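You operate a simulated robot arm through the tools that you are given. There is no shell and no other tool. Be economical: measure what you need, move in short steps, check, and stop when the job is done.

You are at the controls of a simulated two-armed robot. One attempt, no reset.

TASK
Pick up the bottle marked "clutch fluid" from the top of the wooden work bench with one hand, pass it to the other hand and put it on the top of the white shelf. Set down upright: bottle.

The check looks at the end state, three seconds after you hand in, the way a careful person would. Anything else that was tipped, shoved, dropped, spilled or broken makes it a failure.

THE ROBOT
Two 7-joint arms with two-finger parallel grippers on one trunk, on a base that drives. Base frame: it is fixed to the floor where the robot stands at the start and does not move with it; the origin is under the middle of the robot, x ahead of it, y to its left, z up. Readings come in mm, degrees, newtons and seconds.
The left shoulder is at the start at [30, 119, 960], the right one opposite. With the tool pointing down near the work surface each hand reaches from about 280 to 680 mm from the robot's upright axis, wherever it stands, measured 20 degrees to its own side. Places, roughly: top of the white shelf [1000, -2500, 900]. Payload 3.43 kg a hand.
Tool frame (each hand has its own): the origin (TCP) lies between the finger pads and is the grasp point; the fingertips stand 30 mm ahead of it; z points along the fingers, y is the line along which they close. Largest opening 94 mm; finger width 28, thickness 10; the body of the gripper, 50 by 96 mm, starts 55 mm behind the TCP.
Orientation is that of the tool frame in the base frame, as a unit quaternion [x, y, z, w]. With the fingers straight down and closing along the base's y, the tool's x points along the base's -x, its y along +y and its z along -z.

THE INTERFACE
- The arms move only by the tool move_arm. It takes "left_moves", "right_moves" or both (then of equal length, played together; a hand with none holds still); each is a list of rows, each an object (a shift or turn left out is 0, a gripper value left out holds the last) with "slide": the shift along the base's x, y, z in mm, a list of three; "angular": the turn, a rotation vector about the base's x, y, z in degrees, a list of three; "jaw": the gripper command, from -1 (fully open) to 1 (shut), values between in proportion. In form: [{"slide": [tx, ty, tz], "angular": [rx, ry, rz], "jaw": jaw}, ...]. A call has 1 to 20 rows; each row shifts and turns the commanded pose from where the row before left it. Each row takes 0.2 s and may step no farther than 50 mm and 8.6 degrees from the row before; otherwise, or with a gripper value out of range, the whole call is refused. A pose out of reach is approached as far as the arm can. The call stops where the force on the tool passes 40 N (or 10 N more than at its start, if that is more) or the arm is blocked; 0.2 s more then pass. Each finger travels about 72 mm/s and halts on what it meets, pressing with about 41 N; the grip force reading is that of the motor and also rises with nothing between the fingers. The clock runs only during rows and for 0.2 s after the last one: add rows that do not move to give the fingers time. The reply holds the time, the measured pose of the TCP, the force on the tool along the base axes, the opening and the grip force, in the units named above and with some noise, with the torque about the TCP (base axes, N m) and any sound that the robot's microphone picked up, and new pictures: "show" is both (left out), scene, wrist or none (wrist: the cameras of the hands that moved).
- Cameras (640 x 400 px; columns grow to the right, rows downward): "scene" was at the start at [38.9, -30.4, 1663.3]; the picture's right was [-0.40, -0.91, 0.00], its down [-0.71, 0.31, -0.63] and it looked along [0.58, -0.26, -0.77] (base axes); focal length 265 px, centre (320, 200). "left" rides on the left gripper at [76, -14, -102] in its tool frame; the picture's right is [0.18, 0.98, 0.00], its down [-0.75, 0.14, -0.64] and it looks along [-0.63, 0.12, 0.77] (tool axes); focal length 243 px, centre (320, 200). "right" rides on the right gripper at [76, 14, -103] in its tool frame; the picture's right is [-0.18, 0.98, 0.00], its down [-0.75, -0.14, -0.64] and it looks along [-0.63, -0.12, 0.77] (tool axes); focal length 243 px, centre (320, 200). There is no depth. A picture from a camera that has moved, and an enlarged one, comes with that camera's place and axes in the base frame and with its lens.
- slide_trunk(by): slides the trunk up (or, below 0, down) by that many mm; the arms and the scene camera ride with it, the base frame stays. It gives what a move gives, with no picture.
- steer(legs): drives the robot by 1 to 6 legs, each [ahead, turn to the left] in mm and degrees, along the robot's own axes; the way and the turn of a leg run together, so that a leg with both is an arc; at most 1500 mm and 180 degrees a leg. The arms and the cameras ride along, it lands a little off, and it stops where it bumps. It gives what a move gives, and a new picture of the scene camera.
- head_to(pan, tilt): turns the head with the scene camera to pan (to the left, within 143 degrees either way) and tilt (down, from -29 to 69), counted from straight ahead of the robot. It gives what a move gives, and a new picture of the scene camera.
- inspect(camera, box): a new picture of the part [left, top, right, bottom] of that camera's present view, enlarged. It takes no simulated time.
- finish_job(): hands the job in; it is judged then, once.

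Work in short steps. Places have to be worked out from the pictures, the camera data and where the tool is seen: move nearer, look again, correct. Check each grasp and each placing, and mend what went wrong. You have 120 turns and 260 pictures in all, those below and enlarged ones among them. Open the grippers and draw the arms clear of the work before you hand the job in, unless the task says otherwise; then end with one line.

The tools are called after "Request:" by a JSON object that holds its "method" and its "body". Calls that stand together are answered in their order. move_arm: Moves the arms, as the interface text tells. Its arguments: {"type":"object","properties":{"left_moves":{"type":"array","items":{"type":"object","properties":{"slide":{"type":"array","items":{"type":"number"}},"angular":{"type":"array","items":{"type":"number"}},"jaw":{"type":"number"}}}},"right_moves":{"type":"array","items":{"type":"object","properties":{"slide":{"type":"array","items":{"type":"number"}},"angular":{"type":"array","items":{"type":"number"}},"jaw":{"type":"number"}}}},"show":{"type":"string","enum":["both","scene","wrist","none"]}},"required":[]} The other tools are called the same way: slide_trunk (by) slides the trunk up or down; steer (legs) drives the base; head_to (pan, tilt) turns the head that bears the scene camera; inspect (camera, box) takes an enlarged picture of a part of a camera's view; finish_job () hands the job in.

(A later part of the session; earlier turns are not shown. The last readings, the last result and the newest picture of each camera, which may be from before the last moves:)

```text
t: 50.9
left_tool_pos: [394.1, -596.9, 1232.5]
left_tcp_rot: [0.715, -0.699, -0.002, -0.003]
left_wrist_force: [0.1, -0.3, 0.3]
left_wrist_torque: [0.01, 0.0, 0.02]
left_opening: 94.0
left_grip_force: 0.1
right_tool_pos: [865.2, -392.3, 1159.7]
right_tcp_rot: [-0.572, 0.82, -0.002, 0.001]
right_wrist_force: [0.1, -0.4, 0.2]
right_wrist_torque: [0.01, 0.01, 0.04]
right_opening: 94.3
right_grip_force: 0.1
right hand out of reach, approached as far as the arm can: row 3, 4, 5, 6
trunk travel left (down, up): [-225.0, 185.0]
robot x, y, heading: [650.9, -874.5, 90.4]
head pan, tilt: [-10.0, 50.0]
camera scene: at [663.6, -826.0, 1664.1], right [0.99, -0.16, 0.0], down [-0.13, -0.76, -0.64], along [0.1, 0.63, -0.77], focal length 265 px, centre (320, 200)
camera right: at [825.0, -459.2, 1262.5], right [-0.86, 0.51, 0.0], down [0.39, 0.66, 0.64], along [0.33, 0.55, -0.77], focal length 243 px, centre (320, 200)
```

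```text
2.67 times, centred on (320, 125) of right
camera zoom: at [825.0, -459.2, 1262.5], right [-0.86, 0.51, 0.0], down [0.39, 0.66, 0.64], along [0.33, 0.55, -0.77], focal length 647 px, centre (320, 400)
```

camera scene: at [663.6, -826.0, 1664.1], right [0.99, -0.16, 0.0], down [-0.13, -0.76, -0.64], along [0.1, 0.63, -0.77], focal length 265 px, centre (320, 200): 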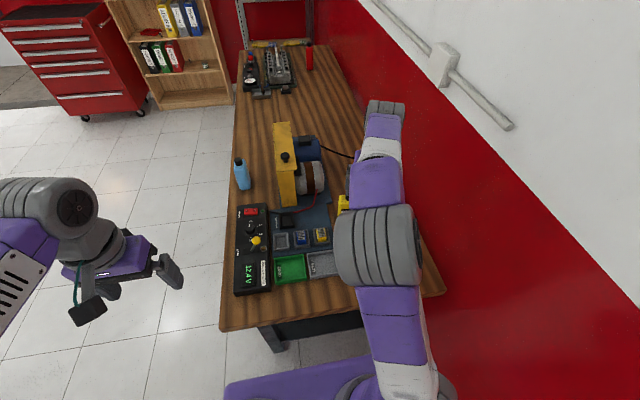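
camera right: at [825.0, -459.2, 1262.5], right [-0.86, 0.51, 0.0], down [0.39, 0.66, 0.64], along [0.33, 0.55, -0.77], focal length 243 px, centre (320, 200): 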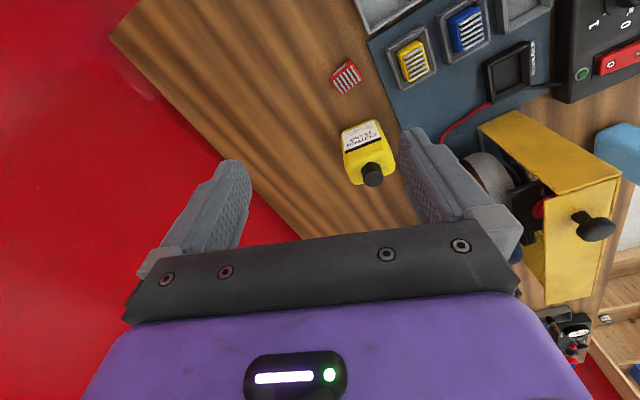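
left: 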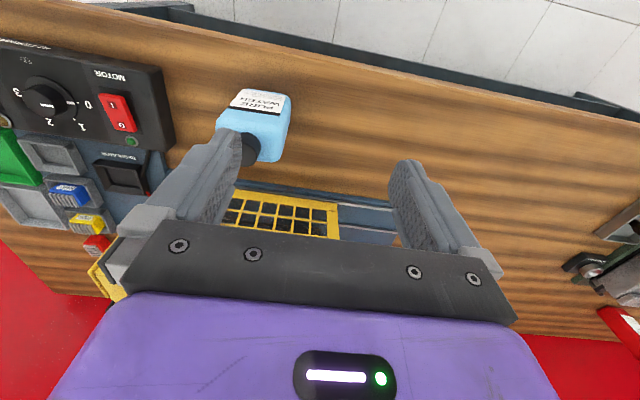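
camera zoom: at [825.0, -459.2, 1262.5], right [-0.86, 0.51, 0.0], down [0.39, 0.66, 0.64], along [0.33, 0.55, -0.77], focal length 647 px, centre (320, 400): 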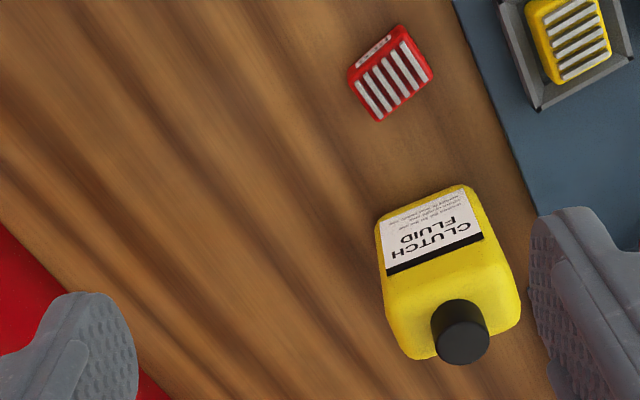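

The tool is too high relative to the shoulder to reach forward. The close views put the bottle centre at [861, -257] and its wide axis at azimuth -7°, so the tool heading should be 83°. I'll raise the trunk to gain reach.

Request:
{"method": "slide_trunk", "body": {"by": 170}}

Request:
{"method": "move_arm", "body": {"right_moves": [{"slide": [-1, 0, -45], "angular": [0, 0, 4]}, {"slide": [-1, 0, -45], "angular": [0, 0, 4]}, {"slide": [-1, 0, -45], "angular": [0, 0, 4]}, {"slide": [0, 0, -45], "angular": [0, 0, 1]}, {"slide": [0, 0, -40]}, {"slide": [0, 10, -30]}], "show": "both"}}

```text
t: 52.8
left_tool_pos: [394.7, -597.9, 1401.6]
left_tcp_rot: [0.714, -0.7, -0.002, -0.001]
left_wrist_force: [0.0, 0.1, 0.3]
left_wrist_torque: [0.03, 0.0, 0.02]
left_opening: 93.9
left_grip_force: 0.1
right_tool_pos: [865.4, -392.7, 1329.3]
right_tcp_rot: [-0.572, 0.82, -0.002, 0.001]
right_wrist_force: [1.2, 0.6, -0.6]
right_wrist_torque: [0.01, -0.01, -0.01]
right_opening: 94.1
right_grip_force: 0.0
trunk travel left (down, up): [-395.0, 15.0]
robot x, y, heading: [654.9, -873.9, 90.3]
head pan, tilt: [-10.0, 50.0]
```

```text
t: 54.2
left_tool_pos: [396.3, -600.0, 1401.1]
left_tcp_rot: [0.715, -0.699, -0.002, -0.002]
left_wrist_force: [-0.5, -0.4, -0.2]
left_wrist_torque: [0.01, -0.04, 0.0]
left_opening: 94.1
left_grip_force: 0.1
right_tool_pos: [804.7, -377.1, 1136.0]
right_tcp_rot: [-0.661, 0.75, -0.001, 0.0]
right_wrist_force: [0.0, 0.9, -0.3]
right_wrist_torque: [0.01, 0.02, -0.01]
right_opening: 93.9
right_grip_force: 0.1
right hand out of reach, approached as far as the arm can: row 3, 4, 5, 6
trunk travel left (down, up): [-395.0, 15.0]
robot x, y, heading: [654.6, -870.3, 90.4]
head pan, tilt: [-10.0, 50.0]
camera scene: at [663.9, -826.4, 1834.2], right [0.99, -0.16, 0.0], down [-0.13, -0.76, -0.64], along [0.1, 0.63, -0.77], focal length 265 px, centre (320, 200)
camera right: at [780.7, -451.3, 1238.3], right [-0.95, 0.31, 0.0], down [0.23, 0.73, 0.64], along [0.2, 0.61, -0.77], focal length 243 px, centre (320, 200)
```

scene: 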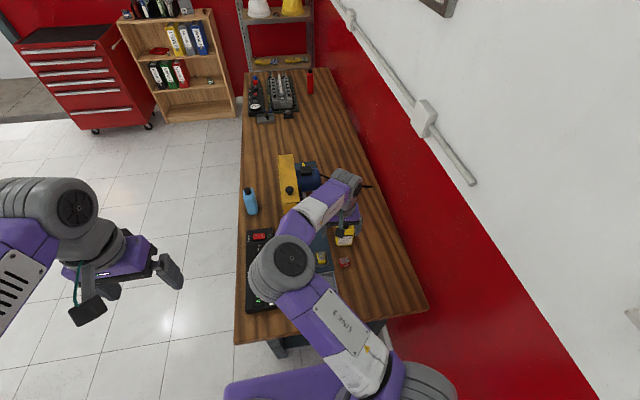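
right: 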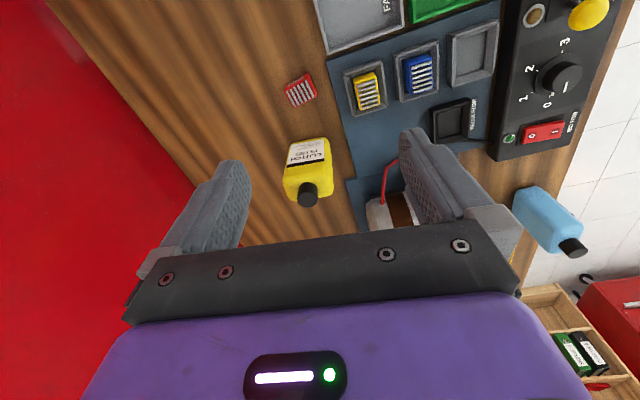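

The elbow swung inward and the hand lags. I'll add hold rows to see whether the arm converges on the commanded pose of about [862, -382, 1080].

Request:
{"method": "move_arm", "body": {"right_moves": [{"slide": [0, 0, 0]}, {"slide": [0, 0, 0]}, {"slide": [0, 0, 0]}, {"slide": [0, 0, 0]}], "show": "none"}}

```text
t: 55.2
left_tool_pos: [395.4, -599.2, 1401.4]
left_tcp_rot: [0.714, -0.7, -0.001, -0.002]
left_wrist_force: [0.7, 0.0, -0.5]
left_wrist_torque: [0.01, 0.01, -0.01]
left_opening: 94.0
left_grip_force: 0.1
right_tool_pos: [804.7, -377.6, 1136.1]
right_tcp_rot: [-0.661, 0.75, -0.001, 0.001]
right_wrist_force: [0.4, 0.2, -0.1]
right_wrist_torque: [-0.01, -0.02, 0.05]
right_opening: 93.7
right_grip_force: 0.1
trunk travel left (down, up): [-395.0, 15.0]
robot x, y, heading: [651.0, -870.2, 90.6]
head pan, tilt: [-10.0, 50.0]
```

I'll test with small steps toward the target from this configuration.

Request:
{"method": "move_arm", "body": {"right_moves": [{"slide": [15, 20, -10]}, {"slide": [15, 20, -10]}, {"slide": [15, 20, -10]}], "show": "scene"}}

```text
t: 56.0
left_tool_pos: [394.8, -597.1, 1401.7]
left_tcp_rot: [0.715, -0.699, -0.002, -0.001]
left_wrist_force: [0.4, 0.5, -0.4]
left_wrist_torque: [0.0, -0.02, -0.01]
left_opening: 94.2
left_grip_force: 0.1
right_tool_pos: [805.1, -376.5, 1135.6]
right_tcp_rot: [-0.662, 0.75, -0.002, 0.001]
right_wrist_force: [0.0, 0.0, 1.0]
right_wrist_torque: [0.01, 0.0, 0.02]
right_opening: 94.0
right_grip_force: 0.1
right hand out of reach, approached as far as the arm can: row 1, 2, 3
trunk travel left (down, up): [-395.0, 15.0]
robot x, y, heading: [650.3, -868.9, 90.5]
head pan, tilt: [-10.0, 50.0]
camera scene: at [663.6, -826.1, 1834.1], right [0.99, -0.16, 0.0], down [-0.13, -0.76, -0.64], along [0.1, 0.63, -0.77], focal length 265 px, centre (320, 200)
```

scene: 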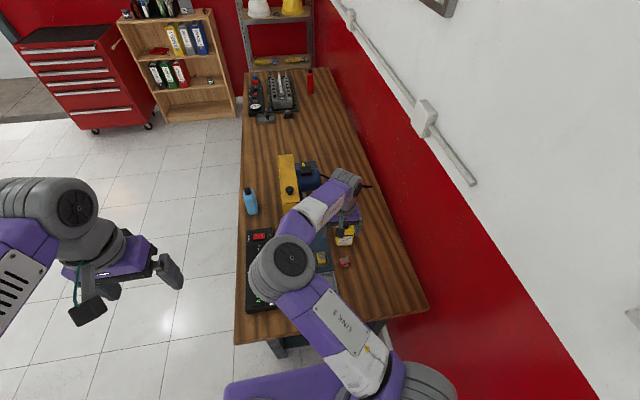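

The elbow-in posture is stuck at a limit. I'll retreat close to the body so the elbow goes back out, descend there, and then reach forward low.

Request:
{"method": "move_arm", "body": {"right_moves": [{"slide": [5, -40, 20]}, {"slide": [15, -40, 20]}, {"slide": [20, -40, 10]}, {"slide": [20, -40, 0]}, {"slide": [20, -20, 0]}], "show": "scene"}}

Request:
{"method": "move_arm", "body": {"right_moves": [{"slide": [10, 0, -40]}, {"slide": [10, 0, -40]}, {"slide": [0, 0, -40]}], "show": "scene"}}

```text
t: 57.2
left_tool_pos: [397.6, -598.5, 1402.1]
left_tcp_rot: [0.714, -0.7, -0.002, -0.002]
left_wrist_force: [0.0, -0.5, -0.5]
left_wrist_torque: [0.03, 0.03, 0.03]
left_opening: 94.0
left_grip_force: 0.0
right_tool_pos: [887.7, -556.1, 1184.9]
right_tcp_rot: [-0.661, 0.75, -0.001, 0.0]
right_wrist_force: [0.2, 0.5, -0.6]
right_wrist_torque: [0.0, 0.0, 0.0]
right_opening: 93.8
right_grip_force: 0.0
trunk travel left (down, up): [-395.0, 15.0]
robot x, y, heading: [653.0, -871.9, 90.5]
head pan, tilt: [-10.0, 50.0]
camera scene: at [665.0, -826.1, 1834.1], right [0.99, -0.16, 0.0], down [-0.13, -0.76, -0.64], along [0.1, 0.63, -0.77], focal length 265 px, centre (320, 200)
```

scene: 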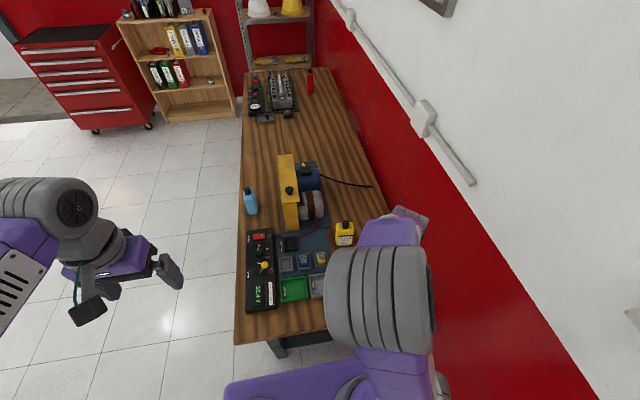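

```text
t: 58.0
left_tool_pos: [391.8, -596.9, 1400.7]
left_tcp_rot: [0.714, -0.7, -0.001, -0.003]
left_wrist_force: [0.5, -0.2, 0.3]
left_wrist_torque: [0.05, 0.01, -0.01]
left_opening: 94.1
left_grip_force: 0.0
right_tool_pos: [891.5, -555.7, 1073.5]
right_tcp_rot: [-0.659, 0.752, 0.014, -0.003]
right_wrist_force: [1.5, -1.9, -2.8]
right_wrist_torque: [0.09, 0.05, -0.02]
right_opening: 94.0
right_grip_force: 0.1
right hand out of reach, approached as far as the arm can: row 3
trunk travel left (down, up): [-395.0, 15.0]
robot x, y, heading: [651.5, -870.8, 90.6]
head pan, tilt: [-10.0, 50.0]
camera scene: at [660.4, -825.5, 1834.0], right [0.99, -0.16, 0.0], down [-0.12, -0.76, -0.64], along [0.11, 0.63, -0.77], focal length 265 px, centre (320, 200)
```

scene: 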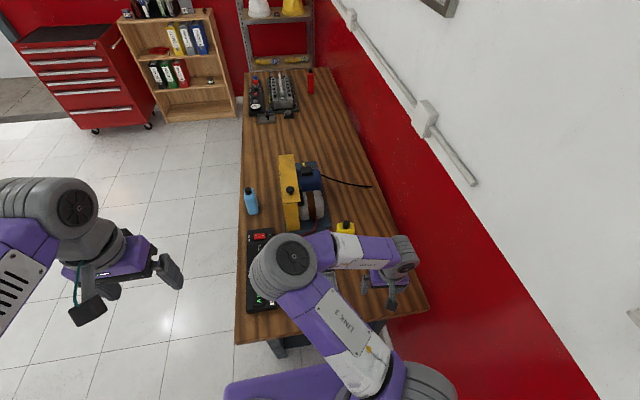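

Raising the trunk doesn't help; reach is quoted near the surface at the nominal trunk height. The fingers can instead straddle the bottle by sliding in horizontally at grasp height (TCP z ≈ 956, palm above the cap). I'll go back up, lower the trunk, then descend in front of the bottle.

Request:
{"method": "move_arm", "body": {"right_moves": [{"slide": [0, 0, 40]}, {"slide": [0, 0, 40]}, {"slide": [0, 0, 40]}, {"slide": [0, 0, 40]}], "show": "none"}}

Request:
{"method": "slide_trunk", "body": {"by": -170}}

Request:
{"method": "move_arm", "body": {"right_moves": [{"slide": [0, 30, 0]}, {"slide": [0, 30, -20]}, {"slide": [-10, 30, -20]}, {"slide": [-10, 30, -20]}, {"slide": [-10, 0, -20]}], "show": "scene"}}

```text
t: 59.0
left_tool_pos: [395.2, -599.0, 1402.6]
left_tcp_rot: [0.715, -0.699, -0.002, -0.003]
left_wrist_force: [-0.2, -0.5, 0.7]
left_wrist_torque: [0.04, 0.0, -0.01]
left_opening: 93.9
left_grip_force: 0.1
right_tool_pos: [896.2, -560.8, 1232.1]
right_tcp_rot: [-0.662, 0.75, -0.001, 0.002]
right_wrist_force: [-0.1, -1.2, 0.1]
right_wrist_torque: [0.0, 0.0, -0.01]
right_opening: 94.1
right_grip_force: 0.0
trunk travel left (down, up): [-395.0, 15.0]
robot x, y, heading: [655.0, -875.2, 90.7]
head pan, tilt: [-10.0, 50.0]
```

```text
t: 60.9
left_tool_pos: [396.5, -597.2, 1231.7]
left_tcp_rot: [0.714, -0.7, -0.002, -0.002]
left_wrist_force: [0.4, 0.0, 0.1]
left_wrist_torque: [0.0, 0.0, -0.02]
left_opening: 93.9
left_grip_force: 0.0
right_tool_pos: [895.4, -558.3, 1062.3]
right_tcp_rot: [-0.661, 0.75, -0.002, 0.001]
right_wrist_force: [0.1, 0.1, 0.0]
right_wrist_torque: [0.0, 0.01, -0.02]
right_opening: 93.9
right_grip_force: 0.1
trunk travel left (down, up): [-225.0, 185.0]
robot x, y, heading: [652.7, -872.5, 90.7]
head pan, tilt: [-10.0, 50.0]
```

```text
t: 62.1
left_tool_pos: [396.1, -598.2, 1230.5]
left_tcp_rot: [0.715, -0.699, -0.002, -0.002]
left_wrist_force: [0.3, -1.0, 0.3]
left_wrist_torque: [-0.02, 0.02, 0.03]
left_opening: 94.2
left_grip_force: 0.1
right_tool_pos: [867.5, -437.8, 983.3]
right_tcp_rot: [-0.661, 0.751, -0.001, 0.001]
right_wrist_force: [0.5, -0.8, -0.2]
right_wrist_torque: [-0.01, 0.04, -0.02]
right_opening: 93.9
right_grip_force: 0.1
trunk travel left (down, up): [-225.0, 185.0]
robot x, y, heading: [655.3, -868.1, 90.7]
head pan, tilt: [-10.0, 50.0]
camera scene: at [663.7, -826.5, 1664.2], right [0.99, -0.16, 0.0], down [-0.13, -0.76, -0.64], along [0.1, 0.63, -0.77], focal length 265 px, centre (320, 200)
```

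scene: 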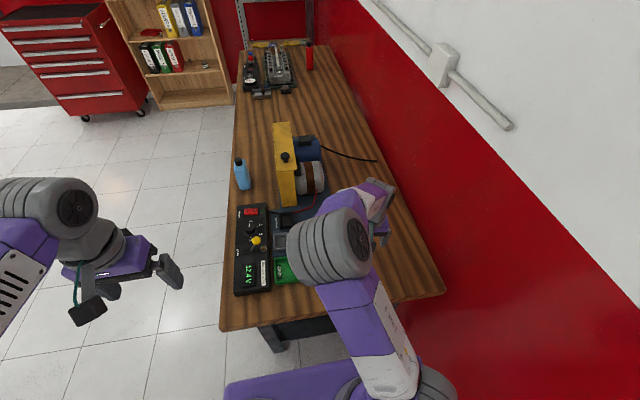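

The arm works well here. I'll move to the approach line about 90 mm in front of the bottle at grasp height and look.

Request:
{"method": "move_arm", "body": {"right_moves": [{"slide": [-6, 30, -8]}, {"slide": [-6, 30, -8]}, {"slide": [-5, 30, -8]}], "show": "both"}}

```text
t: 62.9
left_tool_pos: [396.7, -598.9, 1232.1]
left_tcp_rot: [0.714, -0.7, -0.002, -0.002]
left_wrist_force: [0.3, 0.0, -0.3]
left_wrist_torque: [0.01, 0.03, -0.01]
left_opening: 93.9
left_grip_force: 0.1
right_tool_pos: [830.4, -391.1, 985.5]
right_tcp_rot: [-0.661, 0.75, -0.001, 0.0]
right_wrist_force: [-0.2, -0.8, 0.1]
right_wrist_torque: [0.03, 0.01, 0.05]
right_opening: 93.9
right_grip_force: 0.0
right hand out of reach, approached as far as the arm can: row 1, 2, 3
trunk travel left (down, up): [-225.0, 185.0]
robot x, y, heading: [653.1, -872.3, 90.6]
head pan, tilt: [-10.0, 50.0]
camera scene: at [664.9, -827.1, 1664.2], right [0.99, -0.16, 0.0], down [-0.13, -0.76, -0.64], along [0.1, 0.63, -0.77], focal length 265 px, centre (320, 200)
camera right: at [806.8, -465.9, 1088.6], right [-0.95, 0.31, 0.0], down [0.23, 0.73, 0.64], along [0.2, 0.61, -0.77], focal length 243 px, centre (320, 200)
```

scene: 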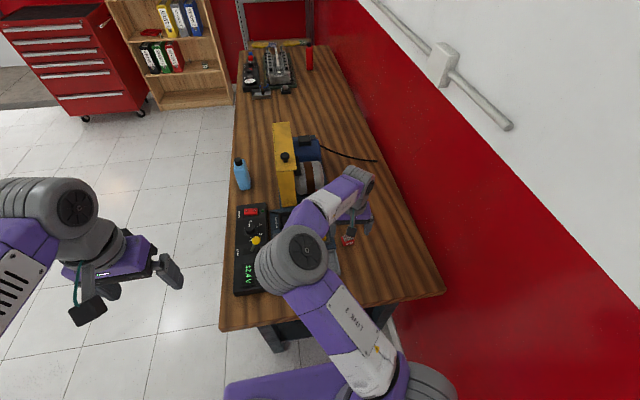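
right: 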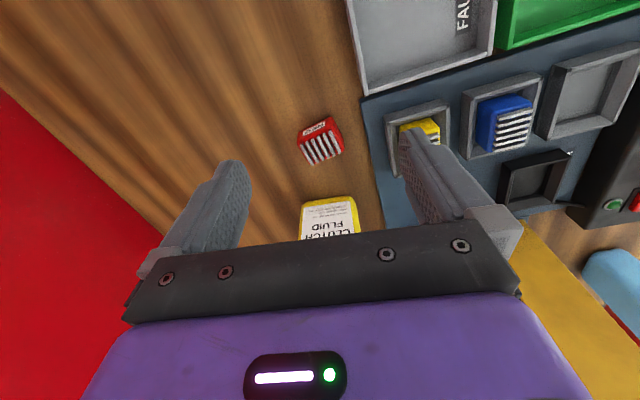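

The arm keeps stopping about 480 mm ahead when pointing straight down, while a tilted tool got much further. I'll check how close the base is to the bench by looking down.

Request:
{"method": "head_to", "body": {"pan": 25, "tilt": 69}}

Request:
{"method": "inspect", "body": {"camera": "left", "box": [0, 0, 640, 400]}}

```text
t: 63.9
left_tool_pos: [394.2, -598.8, 1231.7]
left_tcp_rot: [0.714, -0.7, -0.002, -0.002]
left_wrist_force: [-0.2, -0.7, 0.3]
left_wrist_torque: [0.0, 0.03, -0.01]
left_opening: 93.9
left_grip_force: 0.0
right_tool_pos: [830.4, -390.9, 985.8]
right_tcp_rot: [-0.661, 0.751, 0.0, 0.001]
right_wrist_force: [0.4, 0.5, 0.0]
right_wrist_torque: [-0.05, -0.01, 0.03]
right_opening: 94.0
right_grip_force: 0.1
trunk travel left (down, up): [-225.0, 185.0]
robot x, y, heading: [651.6, -874.1, 90.7]
head pan, tilt: [25.0, 68.8]
camera scene: at [627.0, -851.6, 1642.2], right [0.9, 0.43, 0.0], down [0.4, -0.84, -0.36], along [-0.16, 0.33, -0.93], focal length 265 px, centre (320, 200)
```

scene: 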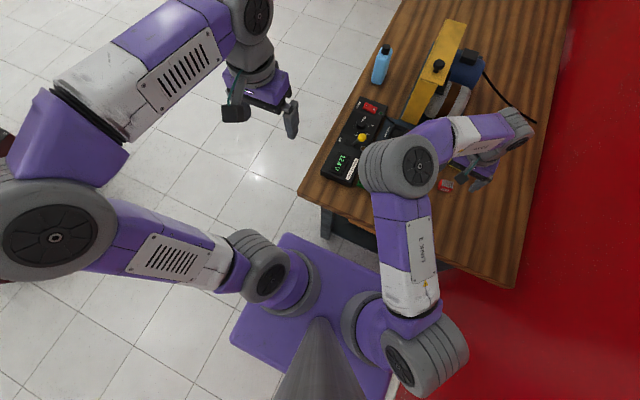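

```text
1.00 times, centred on (320, 200) of left (not enlarged: the box is as wide or as high as the picture)
camera zoom: at [411.3, -673.6, 1333.4], right [-0.98, -0.2, 0.0], down [-0.16, 0.75, 0.65], along [-0.13, 0.63, -0.76], focal length 243 px, centre (320, 200)
```

zoom: 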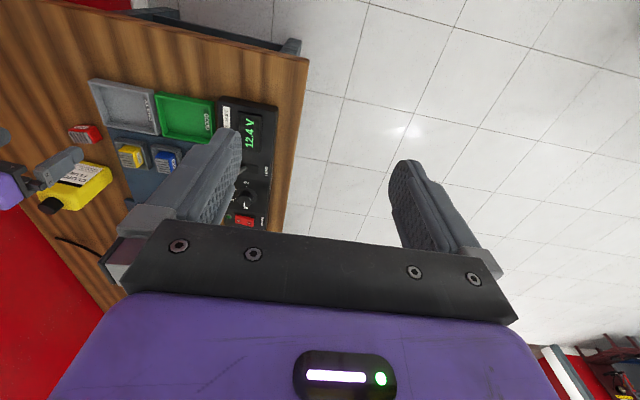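

The base is about 30 mm from the bench edge, so only a little more is available. By link geometry the target is reachable; the solver just folds the elbow inward into a joint limit. I'll back off to the last good pose and test reaching forward on a line further right.

Request:
{"method": "move_arm", "body": {"right_moves": [{"slide": [15, -25, 20]}, {"slide": [25, -25, 20]}, {"slide": [30, -10, 10]}, {"slide": [30, 0, 0]}, {"slide": [10, 0, -10]}], "show": "none"}}

Request:
{"method": "move_arm", "body": {"right_moves": [{"slide": [0, 30, -10]}, {"slide": [0, 30, -10]}, {"slide": [0, 30, -10]}, {"slide": [0, 30, 0]}], "show": "scene"}}

```text
t: 65.1
left_tool_pos: [395.9, -598.7, 1230.8]
left_tcp_rot: [0.714, -0.7, -0.002, -0.002]
left_wrist_force: [0.6, -0.7, 0.0]
left_wrist_torque: [0.0, -0.01, 0.01]
left_opening: 93.9
left_grip_force: 0.0
right_tool_pos: [921.0, -451.7, 1036.0]
right_tcp_rot: [-0.663, 0.749, 0.001, 0.003]
right_wrist_force: [-0.3, -0.1, 0.1]
right_wrist_torque: [-0.01, 0.03, -0.01]
right_opening: 93.9
right_grip_force: 0.2
right hand out of reach, approached as far as the arm can: row 4, 5
trunk travel left (down, up): [-225.0, 185.0]
robot x, y, heading: [651.9, -871.9, 90.2]
head pan, tilt: [25.0, 68.8]
```

```text
t: 66.1
left_tool_pos: [395.9, -598.3, 1231.2]
left_tcp_rot: [0.715, -0.699, -0.002, -0.002]
left_wrist_force: [-1.7, -0.2, 0.2]
left_wrist_torque: [0.01, -0.01, -0.03]
left_opening: 94.1
left_grip_force: 0.0
right_tool_pos: [919.2, -451.5, 1035.3]
right_tcp_rot: [-0.662, 0.749, 0.0, 0.002]
right_wrist_force: [0.0, -0.6, 0.1]
right_wrist_torque: [-0.02, 0.01, 0.0]
right_opening: 94.1
right_grip_force: 0.0
right hand out of reach, approached as far as the arm can: row 1, 2, 3, 4
trunk travel left (down, up): [-225.0, 185.0]
robot x, y, heading: [652.1, -872.0, 90.5]
head pan, tilt: [25.0, 68.8]
camera scene: at [626.9, -851.6, 1642.2], right [0.9, 0.43, 0.0], down [0.4, -0.84, -0.36], along [-0.16, 0.33, -0.93], focal length 265 px, centre (320, 200)
```

scene: 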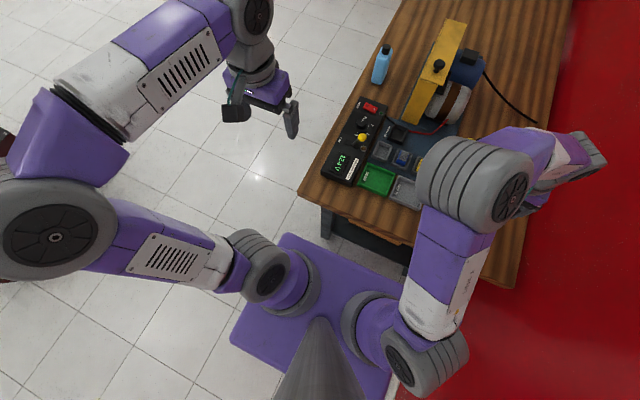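

My best guess is that the wrist bend is the limiting joint, so it helps to have the wrist low relative to the shoulder. I haven't yet tried a raised trunk together with a low hand, so I'll do that.

Request:
{"method": "slide_trunk", "body": {"by": 180}}

Request:
{"method": "move_arm", "body": {"right_moves": [{"slide": [-20, 0, -40]}, {"slide": [-15, 0, -45]}, {"slide": [-15, 5, -45]}, {"slide": [0, 5, -45]}, {"slide": [0, 5, -40]}], "show": "scene"}}

```text
t: 68.1
left_tool_pos: [396.6, -597.9, 1411.6]
left_tcp_rot: [0.714, -0.7, -0.002, -0.002]
left_wrist_force: [-0.4, -0.3, 1.0]
left_wrist_torque: [0.01, -0.04, 0.02]
left_opening: 93.9
left_grip_force: 0.0
right_tool_pos: [919.5, -451.2, 1215.1]
right_tcp_rot: [-0.662, 0.749, 0.0, 0.003]
right_wrist_force: [0.1, 0.2, 0.1]
right_wrist_torque: [0.01, 0.03, 0.03]
right_opening: 94.0
right_grip_force: 0.0
trunk travel left (down, up): [-405.0, 5.0]
robot x, y, heading: [651.0, -871.1, 90.6]
head pan, tilt: [25.0, 68.8]
```

```text
t: 69.3
left_tool_pos: [394.4, -597.4, 1411.3]
left_tcp_rot: [0.714, -0.7, -0.002, -0.002]
left_wrist_force: [-0.3, -0.3, 0.0]
left_wrist_torque: [-0.02, 0.01, -0.03]
left_opening: 93.9
left_grip_force: 0.1
right_tool_pos: [864.7, -453.0, 1109.2]
right_tcp_rot: [-0.662, 0.749, 0.0, 0.003]
right_wrist_force: [0.2, 0.3, -0.2]
right_wrist_torque: [0.05, -0.03, 0.01]
right_opening: 94.0
right_grip_force: 0.0
right hand out of reach, approached as far as the arm can: row 1, 2, 3, 4, 5
trunk travel left (down, up): [-405.0, 5.0]
robot x, y, heading: [652.3, -875.0, 90.6]
head pan, tilt: [25.0, 68.8]
camera scene: at [626.6, -851.4, 1822.2], right [0.9, 0.43, 0.0], down [0.4, -0.84, -0.36], along [-0.16, 0.33, -0.93], focal length 265 px, centre (320, 200)
```

scene: 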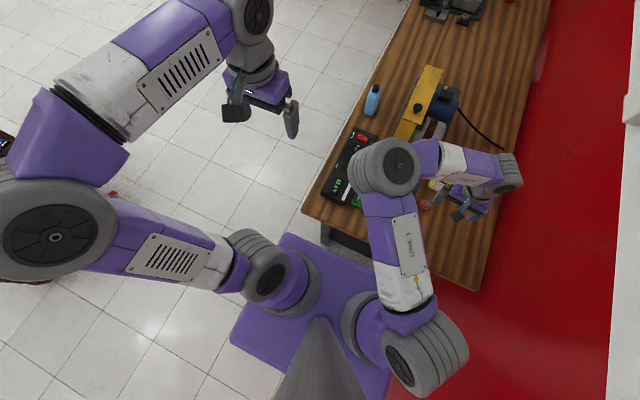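

The elbow is folded in, an awkward branch, while the left arm shows the natural elbow-out one. I'll return the right hand to its start-like posture and see whether the elbow comes back out.

Request:
{"method": "move_arm", "body": {"right_moves": [{"slide": [10, -10, 45]}, {"slide": [10, -15, 45]}, {"slide": [10, -15, 45]}, {"slide": [10, -20, 40]}, {"slide": [10, -20, 40]}, {"slide": [10, -10, 0], "angular": [0, 0, 4]}, {"slide": [0, -10, 0], "angular": [0, 0, 4]}], "show": "scene"}}

```text
t: 70.9
left_tool_pos: [395.6, -597.8, 1411.6]
left_tcp_rot: [0.714, -0.7, -0.002, -0.002]
left_wrist_force: [0.2, -0.5, -0.4]
left_wrist_torque: [0.02, 0.02, -0.01]
left_opening: 94.0
left_grip_force: 0.0
right_tool_pos: [924.8, -552.5, 1326.7]
right_tcp_rot: [0.713, -0.701, 0.001, -0.004]
right_wrist_force: [-0.3, -0.2, 0.9]
right_wrist_torque: [0.04, 0.0, -0.03]
right_opening: 94.0
right_grip_force: 0.1
trunk travel left (down, up): [-405.0, 5.0]
robot x, y, heading: [652.6, -873.8, 90.6]
head pan, tilt: [25.0, 68.8]
camera scene: at [626.6, -852.6, 1822.2], right [0.9, 0.43, 0.0], down [0.4, -0.84, -0.36], along [-0.16, 0.33, -0.93], focal length 265 px, centre (320, 200)
```

scene: 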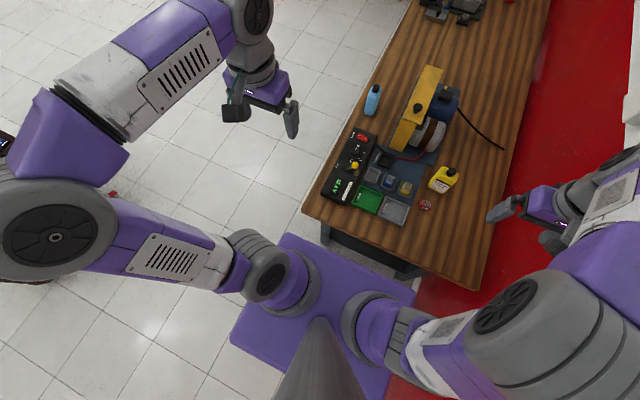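

The elbow is out again. The start poses suggest elbow-out persists when the hand is nearer the midline, so I'll move inward and forward high first, then descend and watch the elbow.

Request:
{"method": "move_arm", "body": {"right_moves": [{"slide": [-40, 20, -10]}, {"slide": [-40, 20, -10]}, {"slide": [-40, 20, -10]}, {"slide": [-40, 20, -10]}, {"slide": [-40, 20, -10]}], "show": "scene"}}

Request:
{"method": "move_arm", "body": {"right_moves": [{"slide": [0, 0, -40]}, {"slide": [0, 0, -40]}, {"slide": [0, 0, -40]}, {"slide": [0, 0, -40]}], "show": "scene"}}

```text
t: 72.1
left_tool_pos: [393.0, -597.8, 1411.3]
left_tcp_rot: [0.714, -0.7, -0.001, -0.003]
left_wrist_force: [-0.4, 0.1, -0.8]
left_wrist_torque: [-0.01, -0.06, -0.01]
left_opening: 94.0
left_grip_force: 0.0
right_tool_pos: [725.5, -454.1, 1274.3]
right_tcp_rot: [0.713, -0.702, 0.001, -0.003]
right_wrist_force: [-0.3, 0.6, 0.7]
right_wrist_torque: [-0.04, -0.02, -0.02]
right_opening: 94.2
right_grip_force: 0.1
trunk travel left (down, up): [-405.0, 5.0]
robot x, y, heading: [652.1, -877.7, 90.5]
head pan, tilt: [25.0, 68.8]
camera scene: at [624.7, -850.5, 1822.1], right [0.9, 0.43, 0.0], down [0.4, -0.84, -0.36], along [-0.16, 0.33, -0.93], focal length 265 px, centre (320, 200)
```

scene: 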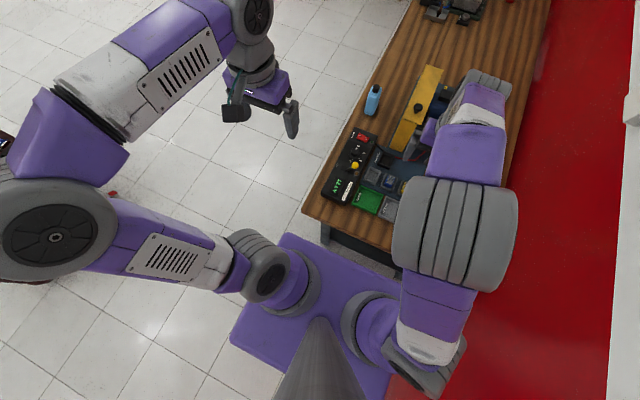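

```text
t: 73.1
left_tool_pos: [394.6, -596.5, 1410.6]
left_tcp_rot: [0.715, -0.699, -0.001, -0.002]
left_wrist_force: [-0.1, 0.0, 0.3]
left_wrist_torque: [-0.04, 0.0, -0.01]
left_opening: 93.9
left_grip_force: 0.1
right_tool_pos: [726.6, -451.1, 1113.6]
right_tcp_rot: [0.713, -0.702, 0.001, -0.003]
right_wrist_force: [0.2, 0.4, 0.2]
right_wrist_torque: [0.0, 0.0, -0.03]
right_opening: 94.0
right_grip_force: 0.1
trunk travel left (down, up): [-405.0, 5.0]
robot x, y, heading: [649.7, -875.2, 90.5]
head pan, tilt: [25.0, 68.8]
camera scene: at [626.3, -850.3, 1822.2], right [0.9, 0.43, 0.0], down [0.4, -0.84, -0.36], along [-0.16, 0.33, -0.93], focal length 265 px, centre (320, 200)
```

scene: 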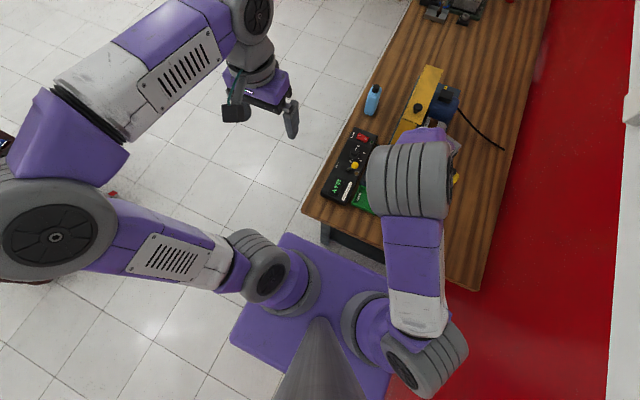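

Now it's elbow-up in a vertical plane with no reach complaint. I'll continue down, then diagonally toward the approach line.

Request:
{"method": "move_arm", "body": {"right_moves": [{"slide": [10, 0, -40]}, {"slide": [20, 5, -40]}, {"slide": [20, 10, -20]}, {"slide": [20, 10, -10]}, {"slide": [20, 10, 0]}], "show": "scene"}}

```text
t: 74.3
left_tool_pos: [395.2, -598.7, 1411.3]
left_tcp_rot: [0.715, -0.7, -0.002, -0.002]
left_wrist_force: [0.6, -0.1, 0.0]
left_wrist_torque: [0.02, 0.01, -0.01]
left_opening: 94.0
left_grip_force: 0.0
right_tool_pos: [798.0, -435.8, 1020.4]
right_tcp_rot: [0.713, -0.701, 0.001, -0.003]
right_wrist_force: [-0.8, -0.5, 0.8]
right_wrist_torque: [-0.01, -0.01, -0.01]
right_opening: 94.0
right_grip_force: 0.0
right hand out of reach, approached as far as the arm can: row 4, 5
trunk travel left (down, up): [-405.0, 5.0]
robot x, y, heading: [650.0, -872.2, 90.8]
head pan, tilt: [25.0, 68.8]
camera scene: at [626.9, -852.1, 1822.2], right [0.9, 0.43, 0.0], down [0.4, -0.84, -0.36], along [-0.16, 0.33, -0.93], focal length 265 px, centre (320, 200)
```

scene: 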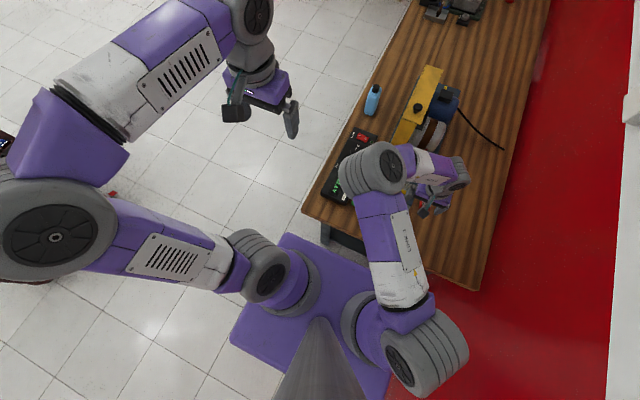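

The arm flips when the wrist gets low and close, or comes down from fully straight. So I'll keep mid-extension: back up to the good elbow-up pose, creep the base 25 mm ahead, then go forward high and down onto the bottle without straightening.

Request:
{"method": "move_arm", "body": {"right_moves": [{"slide": [-20, -5, 40]}, {"slide": [-20, -5, 40]}, {"slide": [-20, -5, 40]}, {"slide": [-10, 0, 40]}, {"slide": [0, 0, 30]}], "show": "none"}}

Request:
{"method": "steer", "body": {"legs": [[25, -0.5]]}}

```text
t: 75.5
left_tool_pos: [396.3, -598.3, 1411.7]
left_tcp_rot: [0.715, -0.699, -0.002, -0.002]
left_wrist_force: [0.2, -0.3, -1.3]
left_wrist_torque: [-0.03, 0.01, -0.02]
left_opening: 94.1
left_grip_force: 0.1
right_tool_pos: [726.6, -449.1, 1213.9]
right_tcp_rot: [0.713, -0.701, 0.0, -0.003]
right_wrist_force: [0.5, -0.2, 0.1]
right_wrist_torque: [-0.01, 0.0, 0.0]
right_opening: 93.9
right_grip_force: 0.1
trunk travel left (down, up): [-405.0, 5.0]
robot x, y, heading: [648.9, -869.8, 90.7]
head pan, tilt: [25.0, 68.8]
```

```text
t: 76.3
left_tool_pos: [396.7, -574.9, 1412.0]
left_tcp_rot: [0.711, -0.703, -0.003, -0.003]
left_wrist_force: [-0.6, -1.0, 0.8]
left_wrist_torque: [0.03, 0.02, 0.03]
left_opening: 93.9
left_grip_force: 0.0
right_tool_pos: [729.6, -429.7, 1214.8]
right_tcp_rot: [0.71, -0.704, -0.001, -0.004]
right_wrist_force: [-0.2, -0.7, -0.2]
right_wrist_torque: [0.04, 0.0, 0.0]
right_opening: 93.8
right_grip_force: 0.1
trunk travel left (down, up): [-405.0, 5.0]
robot x, y, heading: [652.1, -852.3, 90.2]
head pan, tilt: [25.0, 68.8]
camera scene: at [626.6, -831.6, 1822.3], right [0.91, 0.42, 0.0], down [0.4, -0.84, -0.36], along [-0.15, 0.33, -0.93], focal length 265 px, centre (320, 200)
```

scene: 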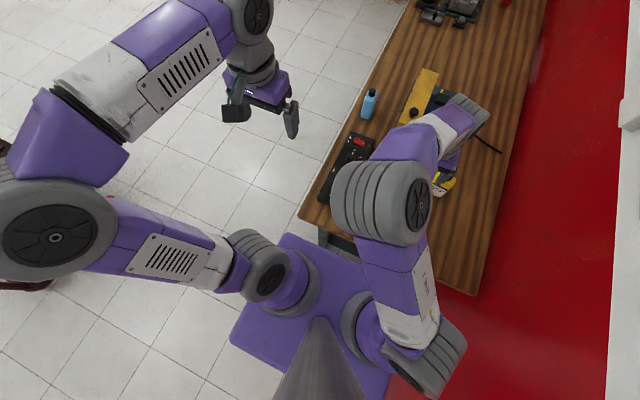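

Next, forward and down toward a point just short of and above the bottle, yawing to 83° on the way.

Request:
{"method": "move_arm", "body": {"right_moves": [{"slide": [24, 28, -15], "angular": [0, 0, -1.5]}, {"slide": [24, 28, -15], "angular": [0, 0, -1.5]}, {"slide": [24, 28, -15], "angular": [0, 0, -1.5]}, {"slide": [24, 28, -20], "angular": [0, 0, -1.5]}, {"slide": [24, 20, -20], "angular": [0, 0, -1.5]}], "show": "both"}}

```text
t: 77.5
left_tool_pos: [399.6, -570.8, 1411.3]
left_tcp_rot: [0.711, -0.703, -0.002, -0.001]
left_wrist_force: [-0.2, 0.7, -0.3]
left_wrist_torque: [0.02, 0.0, 0.04]
left_opening: 93.9
left_grip_force: 0.0
right_tool_pos: [799.3, -340.4, 1163.5]
right_tcp_rot: [-0.669, 0.743, 0.001, 0.005]
right_wrist_force: [0.3, 0.5, -0.2]
right_wrist_torque: [-0.04, 0.02, 0.03]
right_opening: 93.9
right_grip_force: 0.1
right hand out of reach, approached as far as the arm can: row 4, 5
trunk travel left (down, up): [-405.0, 5.0]
robot x, y, heading: [651.3, -851.5, 90.1]
head pan, tilt: [25.0, 68.8]
camera scene: at [627.7, -826.5, 1822.2], right [0.91, 0.42, 0.0], down [0.39, -0.84, -0.36], along [-0.15, 0.33, -0.93], focal length 265 px, centre (320, 200)
camera right: at [775.6, -415.0, 1266.5], right [-0.96, 0.28, 0.0], down [0.22, 0.73, 0.65], along [0.18, 0.62, -0.76], focal length 243 px, centre (320, 200)
```

scene: 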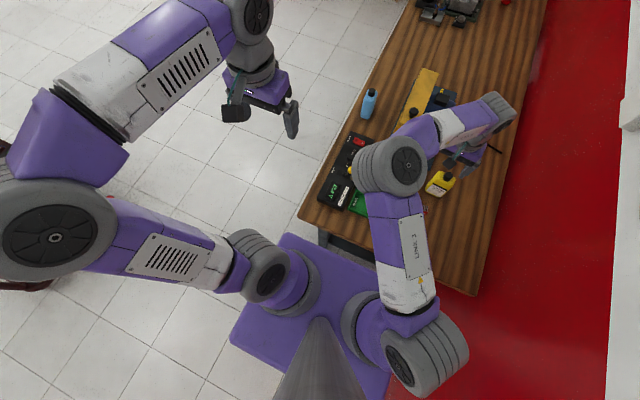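
right: 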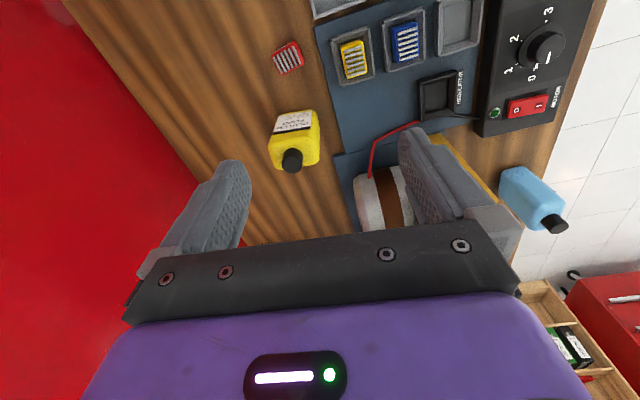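

The elbow folds inward because the bottle lies to the right of the right shoulder. I'll shift the robot about 70 mm right so the bottle is straight ahead of that shoulder: first retract the hand, then back up, angle 10°, and return.

Request:
{"method": "move_arm", "body": {"right_moves": [{"slide": [-15, -25, 30]}, {"slide": [-15, -25, 30]}, {"slide": [-15, -25, 20]}, {"slide": [-15, -25, 10]}, {"slide": [-10, -10, 0]}], "show": "none"}}

Request:
{"method": "steer", "body": {"legs": [[-480, 0], [0, -10], [400, 0], [0, 10], [60, 0]]}}

```text
t: 78.7
left_tool_pos: [396.5, -572.7, 1411.8]
left_tcp_rot: [0.711, -0.703, -0.001, -0.003]
left_wrist_force: [-0.1, -0.1, 0.0]
left_wrist_torque: [-0.01, 0.0, -0.01]
left_opening: 93.8
left_grip_force: 0.0
right_tool_pos: [726.8, -448.0, 1255.7]
right_tcp_rot: [-0.661, 0.75, 0.0, 0.003]
right_wrist_force: [-0.7, 0.2, -0.1]
right_wrist_torque: [0.0, 0.01, -0.02]
right_opening: 94.1
right_grip_force: 0.0
trunk travel left (down, up): [-405.0, 5.0]
robot x, y, heading: [651.4, -846.1, 90.1]
head pan, tilt: [25.0, 68.8]
```

```text
t: 85.6
left_tool_pos: [479.5, -591.9, 1411.6]
left_tcp_rot: [-0.703, 0.712, 0.002, 0.003]
left_wrist_force: [-0.5, -0.5, -0.3]
left_wrist_torque: [-0.05, 0.03, -0.01]
left_opening: 93.9
left_grip_force: 0.0
right_tool_pos: [813.1, -475.5, 1255.0]
right_tcp_rot: [-0.653, 0.757, 0.0, 0.003]
right_wrist_force: [0.5, 0.6, -0.1]
right_wrist_torque: [0.0, 0.01, 0.01]
right_opening: 93.9
right_grip_force: 0.1
trunk travel left (down, up): [-405.0, 5.0]
robot x, y, heading: [724.7, -870.9, 88.8]
head pan, tilt: [25.0, 68.8]
camera scene: at [703.3, -852.0, 1822.2], right [0.92, 0.4, 0.0], down [0.37, -0.85, -0.36], along [-0.15, 0.33, -0.93], focal length 265 px, centre (320, 200)
```

scene: 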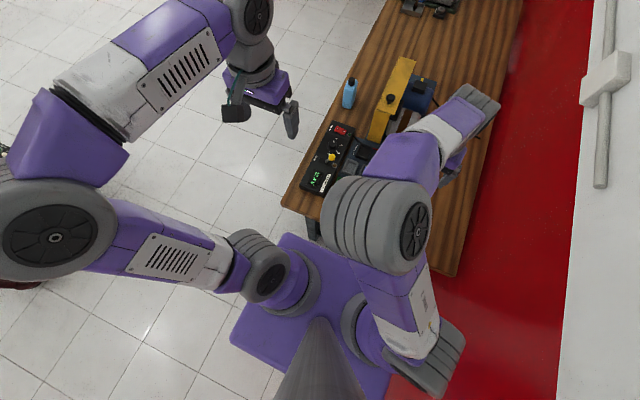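

The robot is now at x 725. I'll pitch the tool up to about 45°, which brings the wrist much closer to the body.

Request:
{"method": "move_arm", "body": {"right_moves": [{"slide": [0, 5, 0], "angular": [7.4, -1.04, 0]}, {"slide": [0, 5, 0], "angular": [7.4, -1.04, 0]}, {"slide": [0, 5, 0], "angular": [7.4, -1.04, 0]}, {"slide": [0, 5, 0], "angular": [7.4, -1.04, 0]}, {"slide": [0, 5, 0], "angular": [7.4, -1.04, 0]}, {"slide": [0, 5, 0], "angular": [7.4, -1.04, 0]}], "show": "none"}}

Request:
{"method": "slide_trunk", "body": {"by": -120}}

Request:
{"method": "move_arm", "body": {"right_moves": [{"slide": [5, 20, -30]}, {"slide": [5, 20, -30]}, {"slide": [5, 20, -20]}, {"slide": [5, 15, -20]}], "show": "scene"}}

```text
t: 87.0
left_tool_pos: [481.6, -591.2, 1410.4]
left_tcp_rot: [-0.703, 0.711, 0.003, 0.002]
left_wrist_force: [0.5, 0.2, 0.0]
left_wrist_torque: [0.01, 0.01, 0.01]
left_opening: 94.0
left_grip_force: 0.1
right_tool_pos: [814.4, -446.5, 1255.6]
right_tcp_rot: [-0.604, 0.698, 0.253, 0.289]
right_wrist_force: [0.1, -0.4, -0.5]
right_wrist_torque: [0.01, 0.0, 0.01]
right_opening: 94.0
right_grip_force: 0.1
trunk travel left (down, up): [-405.0, 5.0]
robot x, y, heading: [727.3, -876.1, 88.6]
head pan, tilt: [25.0, 68.8]
```

```text
t: 88.5
left_tool_pos: [479.5, -590.6, 1292.1]
left_tcp_rot: [-0.703, 0.711, 0.002, 0.002]
left_wrist_force: [0.0, 0.6, 0.5]
left_wrist_torque: [-0.03, -0.04, 0.01]
left_opening: 94.0
left_grip_force: 0.0
right_tool_pos: [813.6, -446.0, 1135.0]
right_tcp_rot: [-0.603, 0.7, 0.252, 0.289]
right_wrist_force: [-0.1, -0.1, -0.2]
right_wrist_torque: [0.0, -0.03, -0.01]
right_opening: 93.8
right_grip_force: 0.1
trunk travel left (down, up): [-285.0, 125.0]
robot x, y, heading: [730.7, -873.2, 88.7]
head pan, tilt: [25.0, 68.8]
```

```text
t: 89.5
left_tool_pos: [480.3, -590.0, 1290.8]
left_tcp_rot: [-0.702, 0.712, 0.001, 0.002]
left_wrist_force: [0.1, 0.1, -0.3]
left_wrist_torque: [-0.02, 0.01, 0.0]
left_opening: 94.1
left_grip_force: 0.0
right_tool_pos: [834.2, -371.1, 1033.7]
right_tcp_rot: [-0.602, 0.7, 0.251, 0.29]
right_wrist_force: [0.4, 0.6, 0.5]
right_wrist_torque: [0.01, 0.01, -0.02]
right_opening: 93.9
right_grip_force: 0.0
trunk travel left (down, up): [-285.0, 125.0]
robot x, y, heading: [728.0, -873.1, 88.8]
head pan, tilt: [25.0, 68.8]
camera scene: at [703.7, -850.5, 1702.2], right [0.92, 0.4, 0.0], down [0.37, -0.85, -0.36], along [-0.15, 0.33, -0.93], focal length 265 px, centre (320, 200)
```

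scene: 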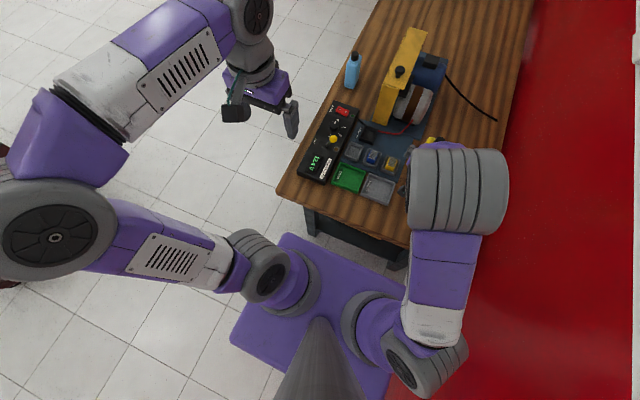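

Excellent: a clean elbow-up posture, tilt 45° and heading 81.5°. I'll move to the pre-grasp point about 110 mm back along the tool axis and check with the wrist camera.

Request:
{"method": "move_arm", "body": {"right_moves": [{"slide": [8, 14, -26], "angular": [0, 0, 1]}, {"slide": [8, 14, -26], "angular": [0, 0, 0.5]}], "show": "both"}}

```text
t: 90.1
left_tool_pos: [480.8, -589.9, 1291.8]
left_tcp_rot: [-0.703, 0.711, 0.001, 0.002]
left_wrist_force: [-0.1, -0.2, 0.1]
left_wrist_torque: [0.05, 0.04, -0.01]
left_opening: 94.2
left_grip_force: 0.1
right_tool_pos: [848.0, -343.3, 983.2]
right_tcp_rot: [-0.612, 0.692, 0.255, 0.287]
right_wrist_force: [-1.0, 0.3, 0.1]
right_wrist_torque: [0.01, -0.05, -0.02]
right_opening: 93.8
right_grip_force: 0.1
trunk travel left (down, up): [-285.0, 125.0]
robot x, y, heading: [726.5, -875.9, 88.8]
head pan, tilt: [25.0, 68.8]
camera scene: at [702.4, -851.2, 1702.1], right [0.92, 0.4, 0.0], down [0.37, -0.85, -0.36], along [-0.14, 0.33, -0.93], focal length 265 px, centre (320, 200)
camera right: at [818.1, -466.6, 1001.7], right [-0.96, 0.25, 0.13], down [0.15, 0.06, 0.99], along [0.24, 0.97, -0.09], focal length 243 px, centre (320, 200)
```

scene: 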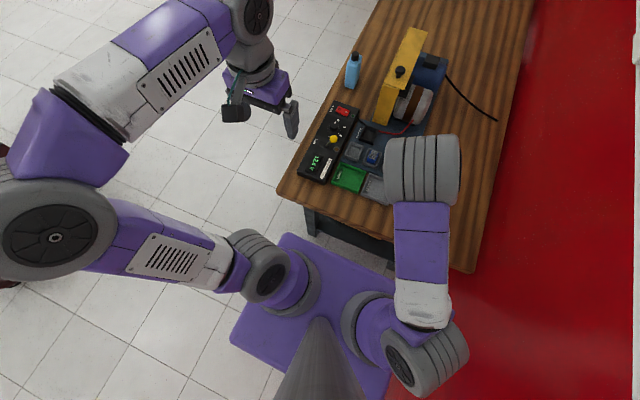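
right: 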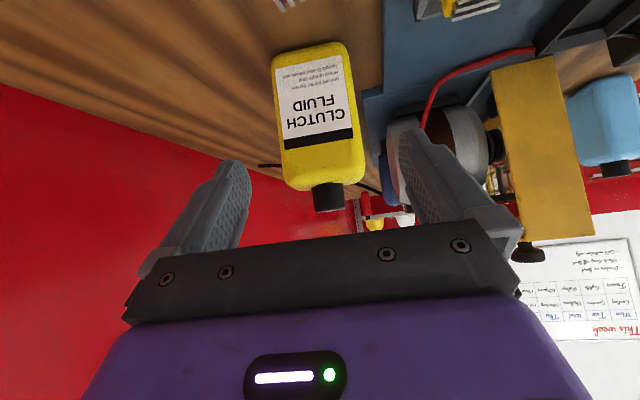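

The bottle lies centred on the line with the cap top at about [863, -257, 991]. I'm advancing along the axis most of the way.

Request:
{"method": "move_arm", "body": {"right_moves": [{"slide": [3, 20, -19]}, {"slide": [3, 20, -18]}, {"slide": [3, 20, -18]}], "show": "both"}}

```text
t: 90.9
left_tool_pos: [480.6, -591.8, 1292.4]
left_tcp_rot: [-0.703, 0.712, 0.002, 0.002]
left_wrist_force: [0.1, -0.2, -0.2]
left_wrist_torque: [-0.03, 0.02, 0.0]
left_opening: 94.0
left_grip_force: 0.1
right_tool_pos: [858.0, -283.8, 928.4]
right_tcp_rot: [-0.613, 0.691, 0.254, 0.286]
right_wrist_force: [-0.3, 0.3, -0.8]
right_wrist_torque: [0.0, -0.01, -0.01]
right_opening: 94.0
right_grip_force: 0.1
right hand out of reach, approached as far as the arm can: row 3
trunk travel left (down, up): [-285.0, 125.0]
robot x, y, heading: [726.9, -870.5, 88.7]
head pan, tilt: [25.0, 68.8]
camera scene: at [703.2, -850.7, 1702.2], right [0.92, 0.4, 0.0], down [0.37, -0.85, -0.36], along [-0.15, 0.33, -0.93], focal length 265 px, centre (320, 200)
camera right: at [827.6, -409.5, 947.7], right [-0.96, 0.25, 0.13], down [0.15, 0.06, 0.99], along [0.24, 0.97, -0.1], focal length 243 px, centre (320, 200)
```

scene: 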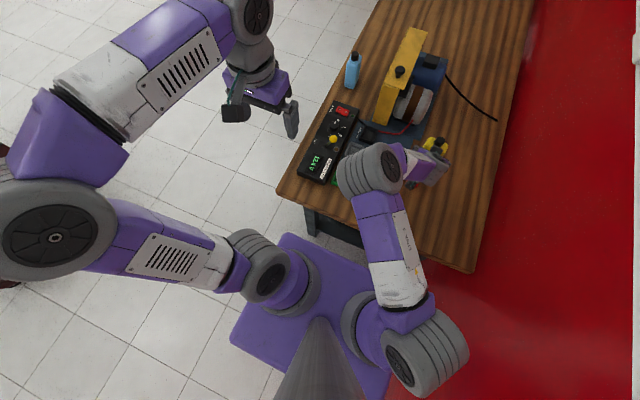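
right: 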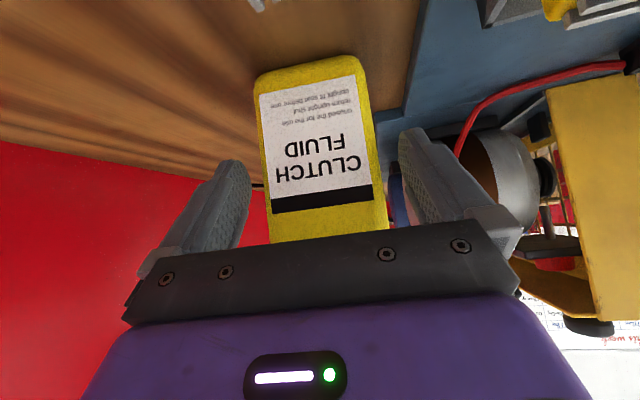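

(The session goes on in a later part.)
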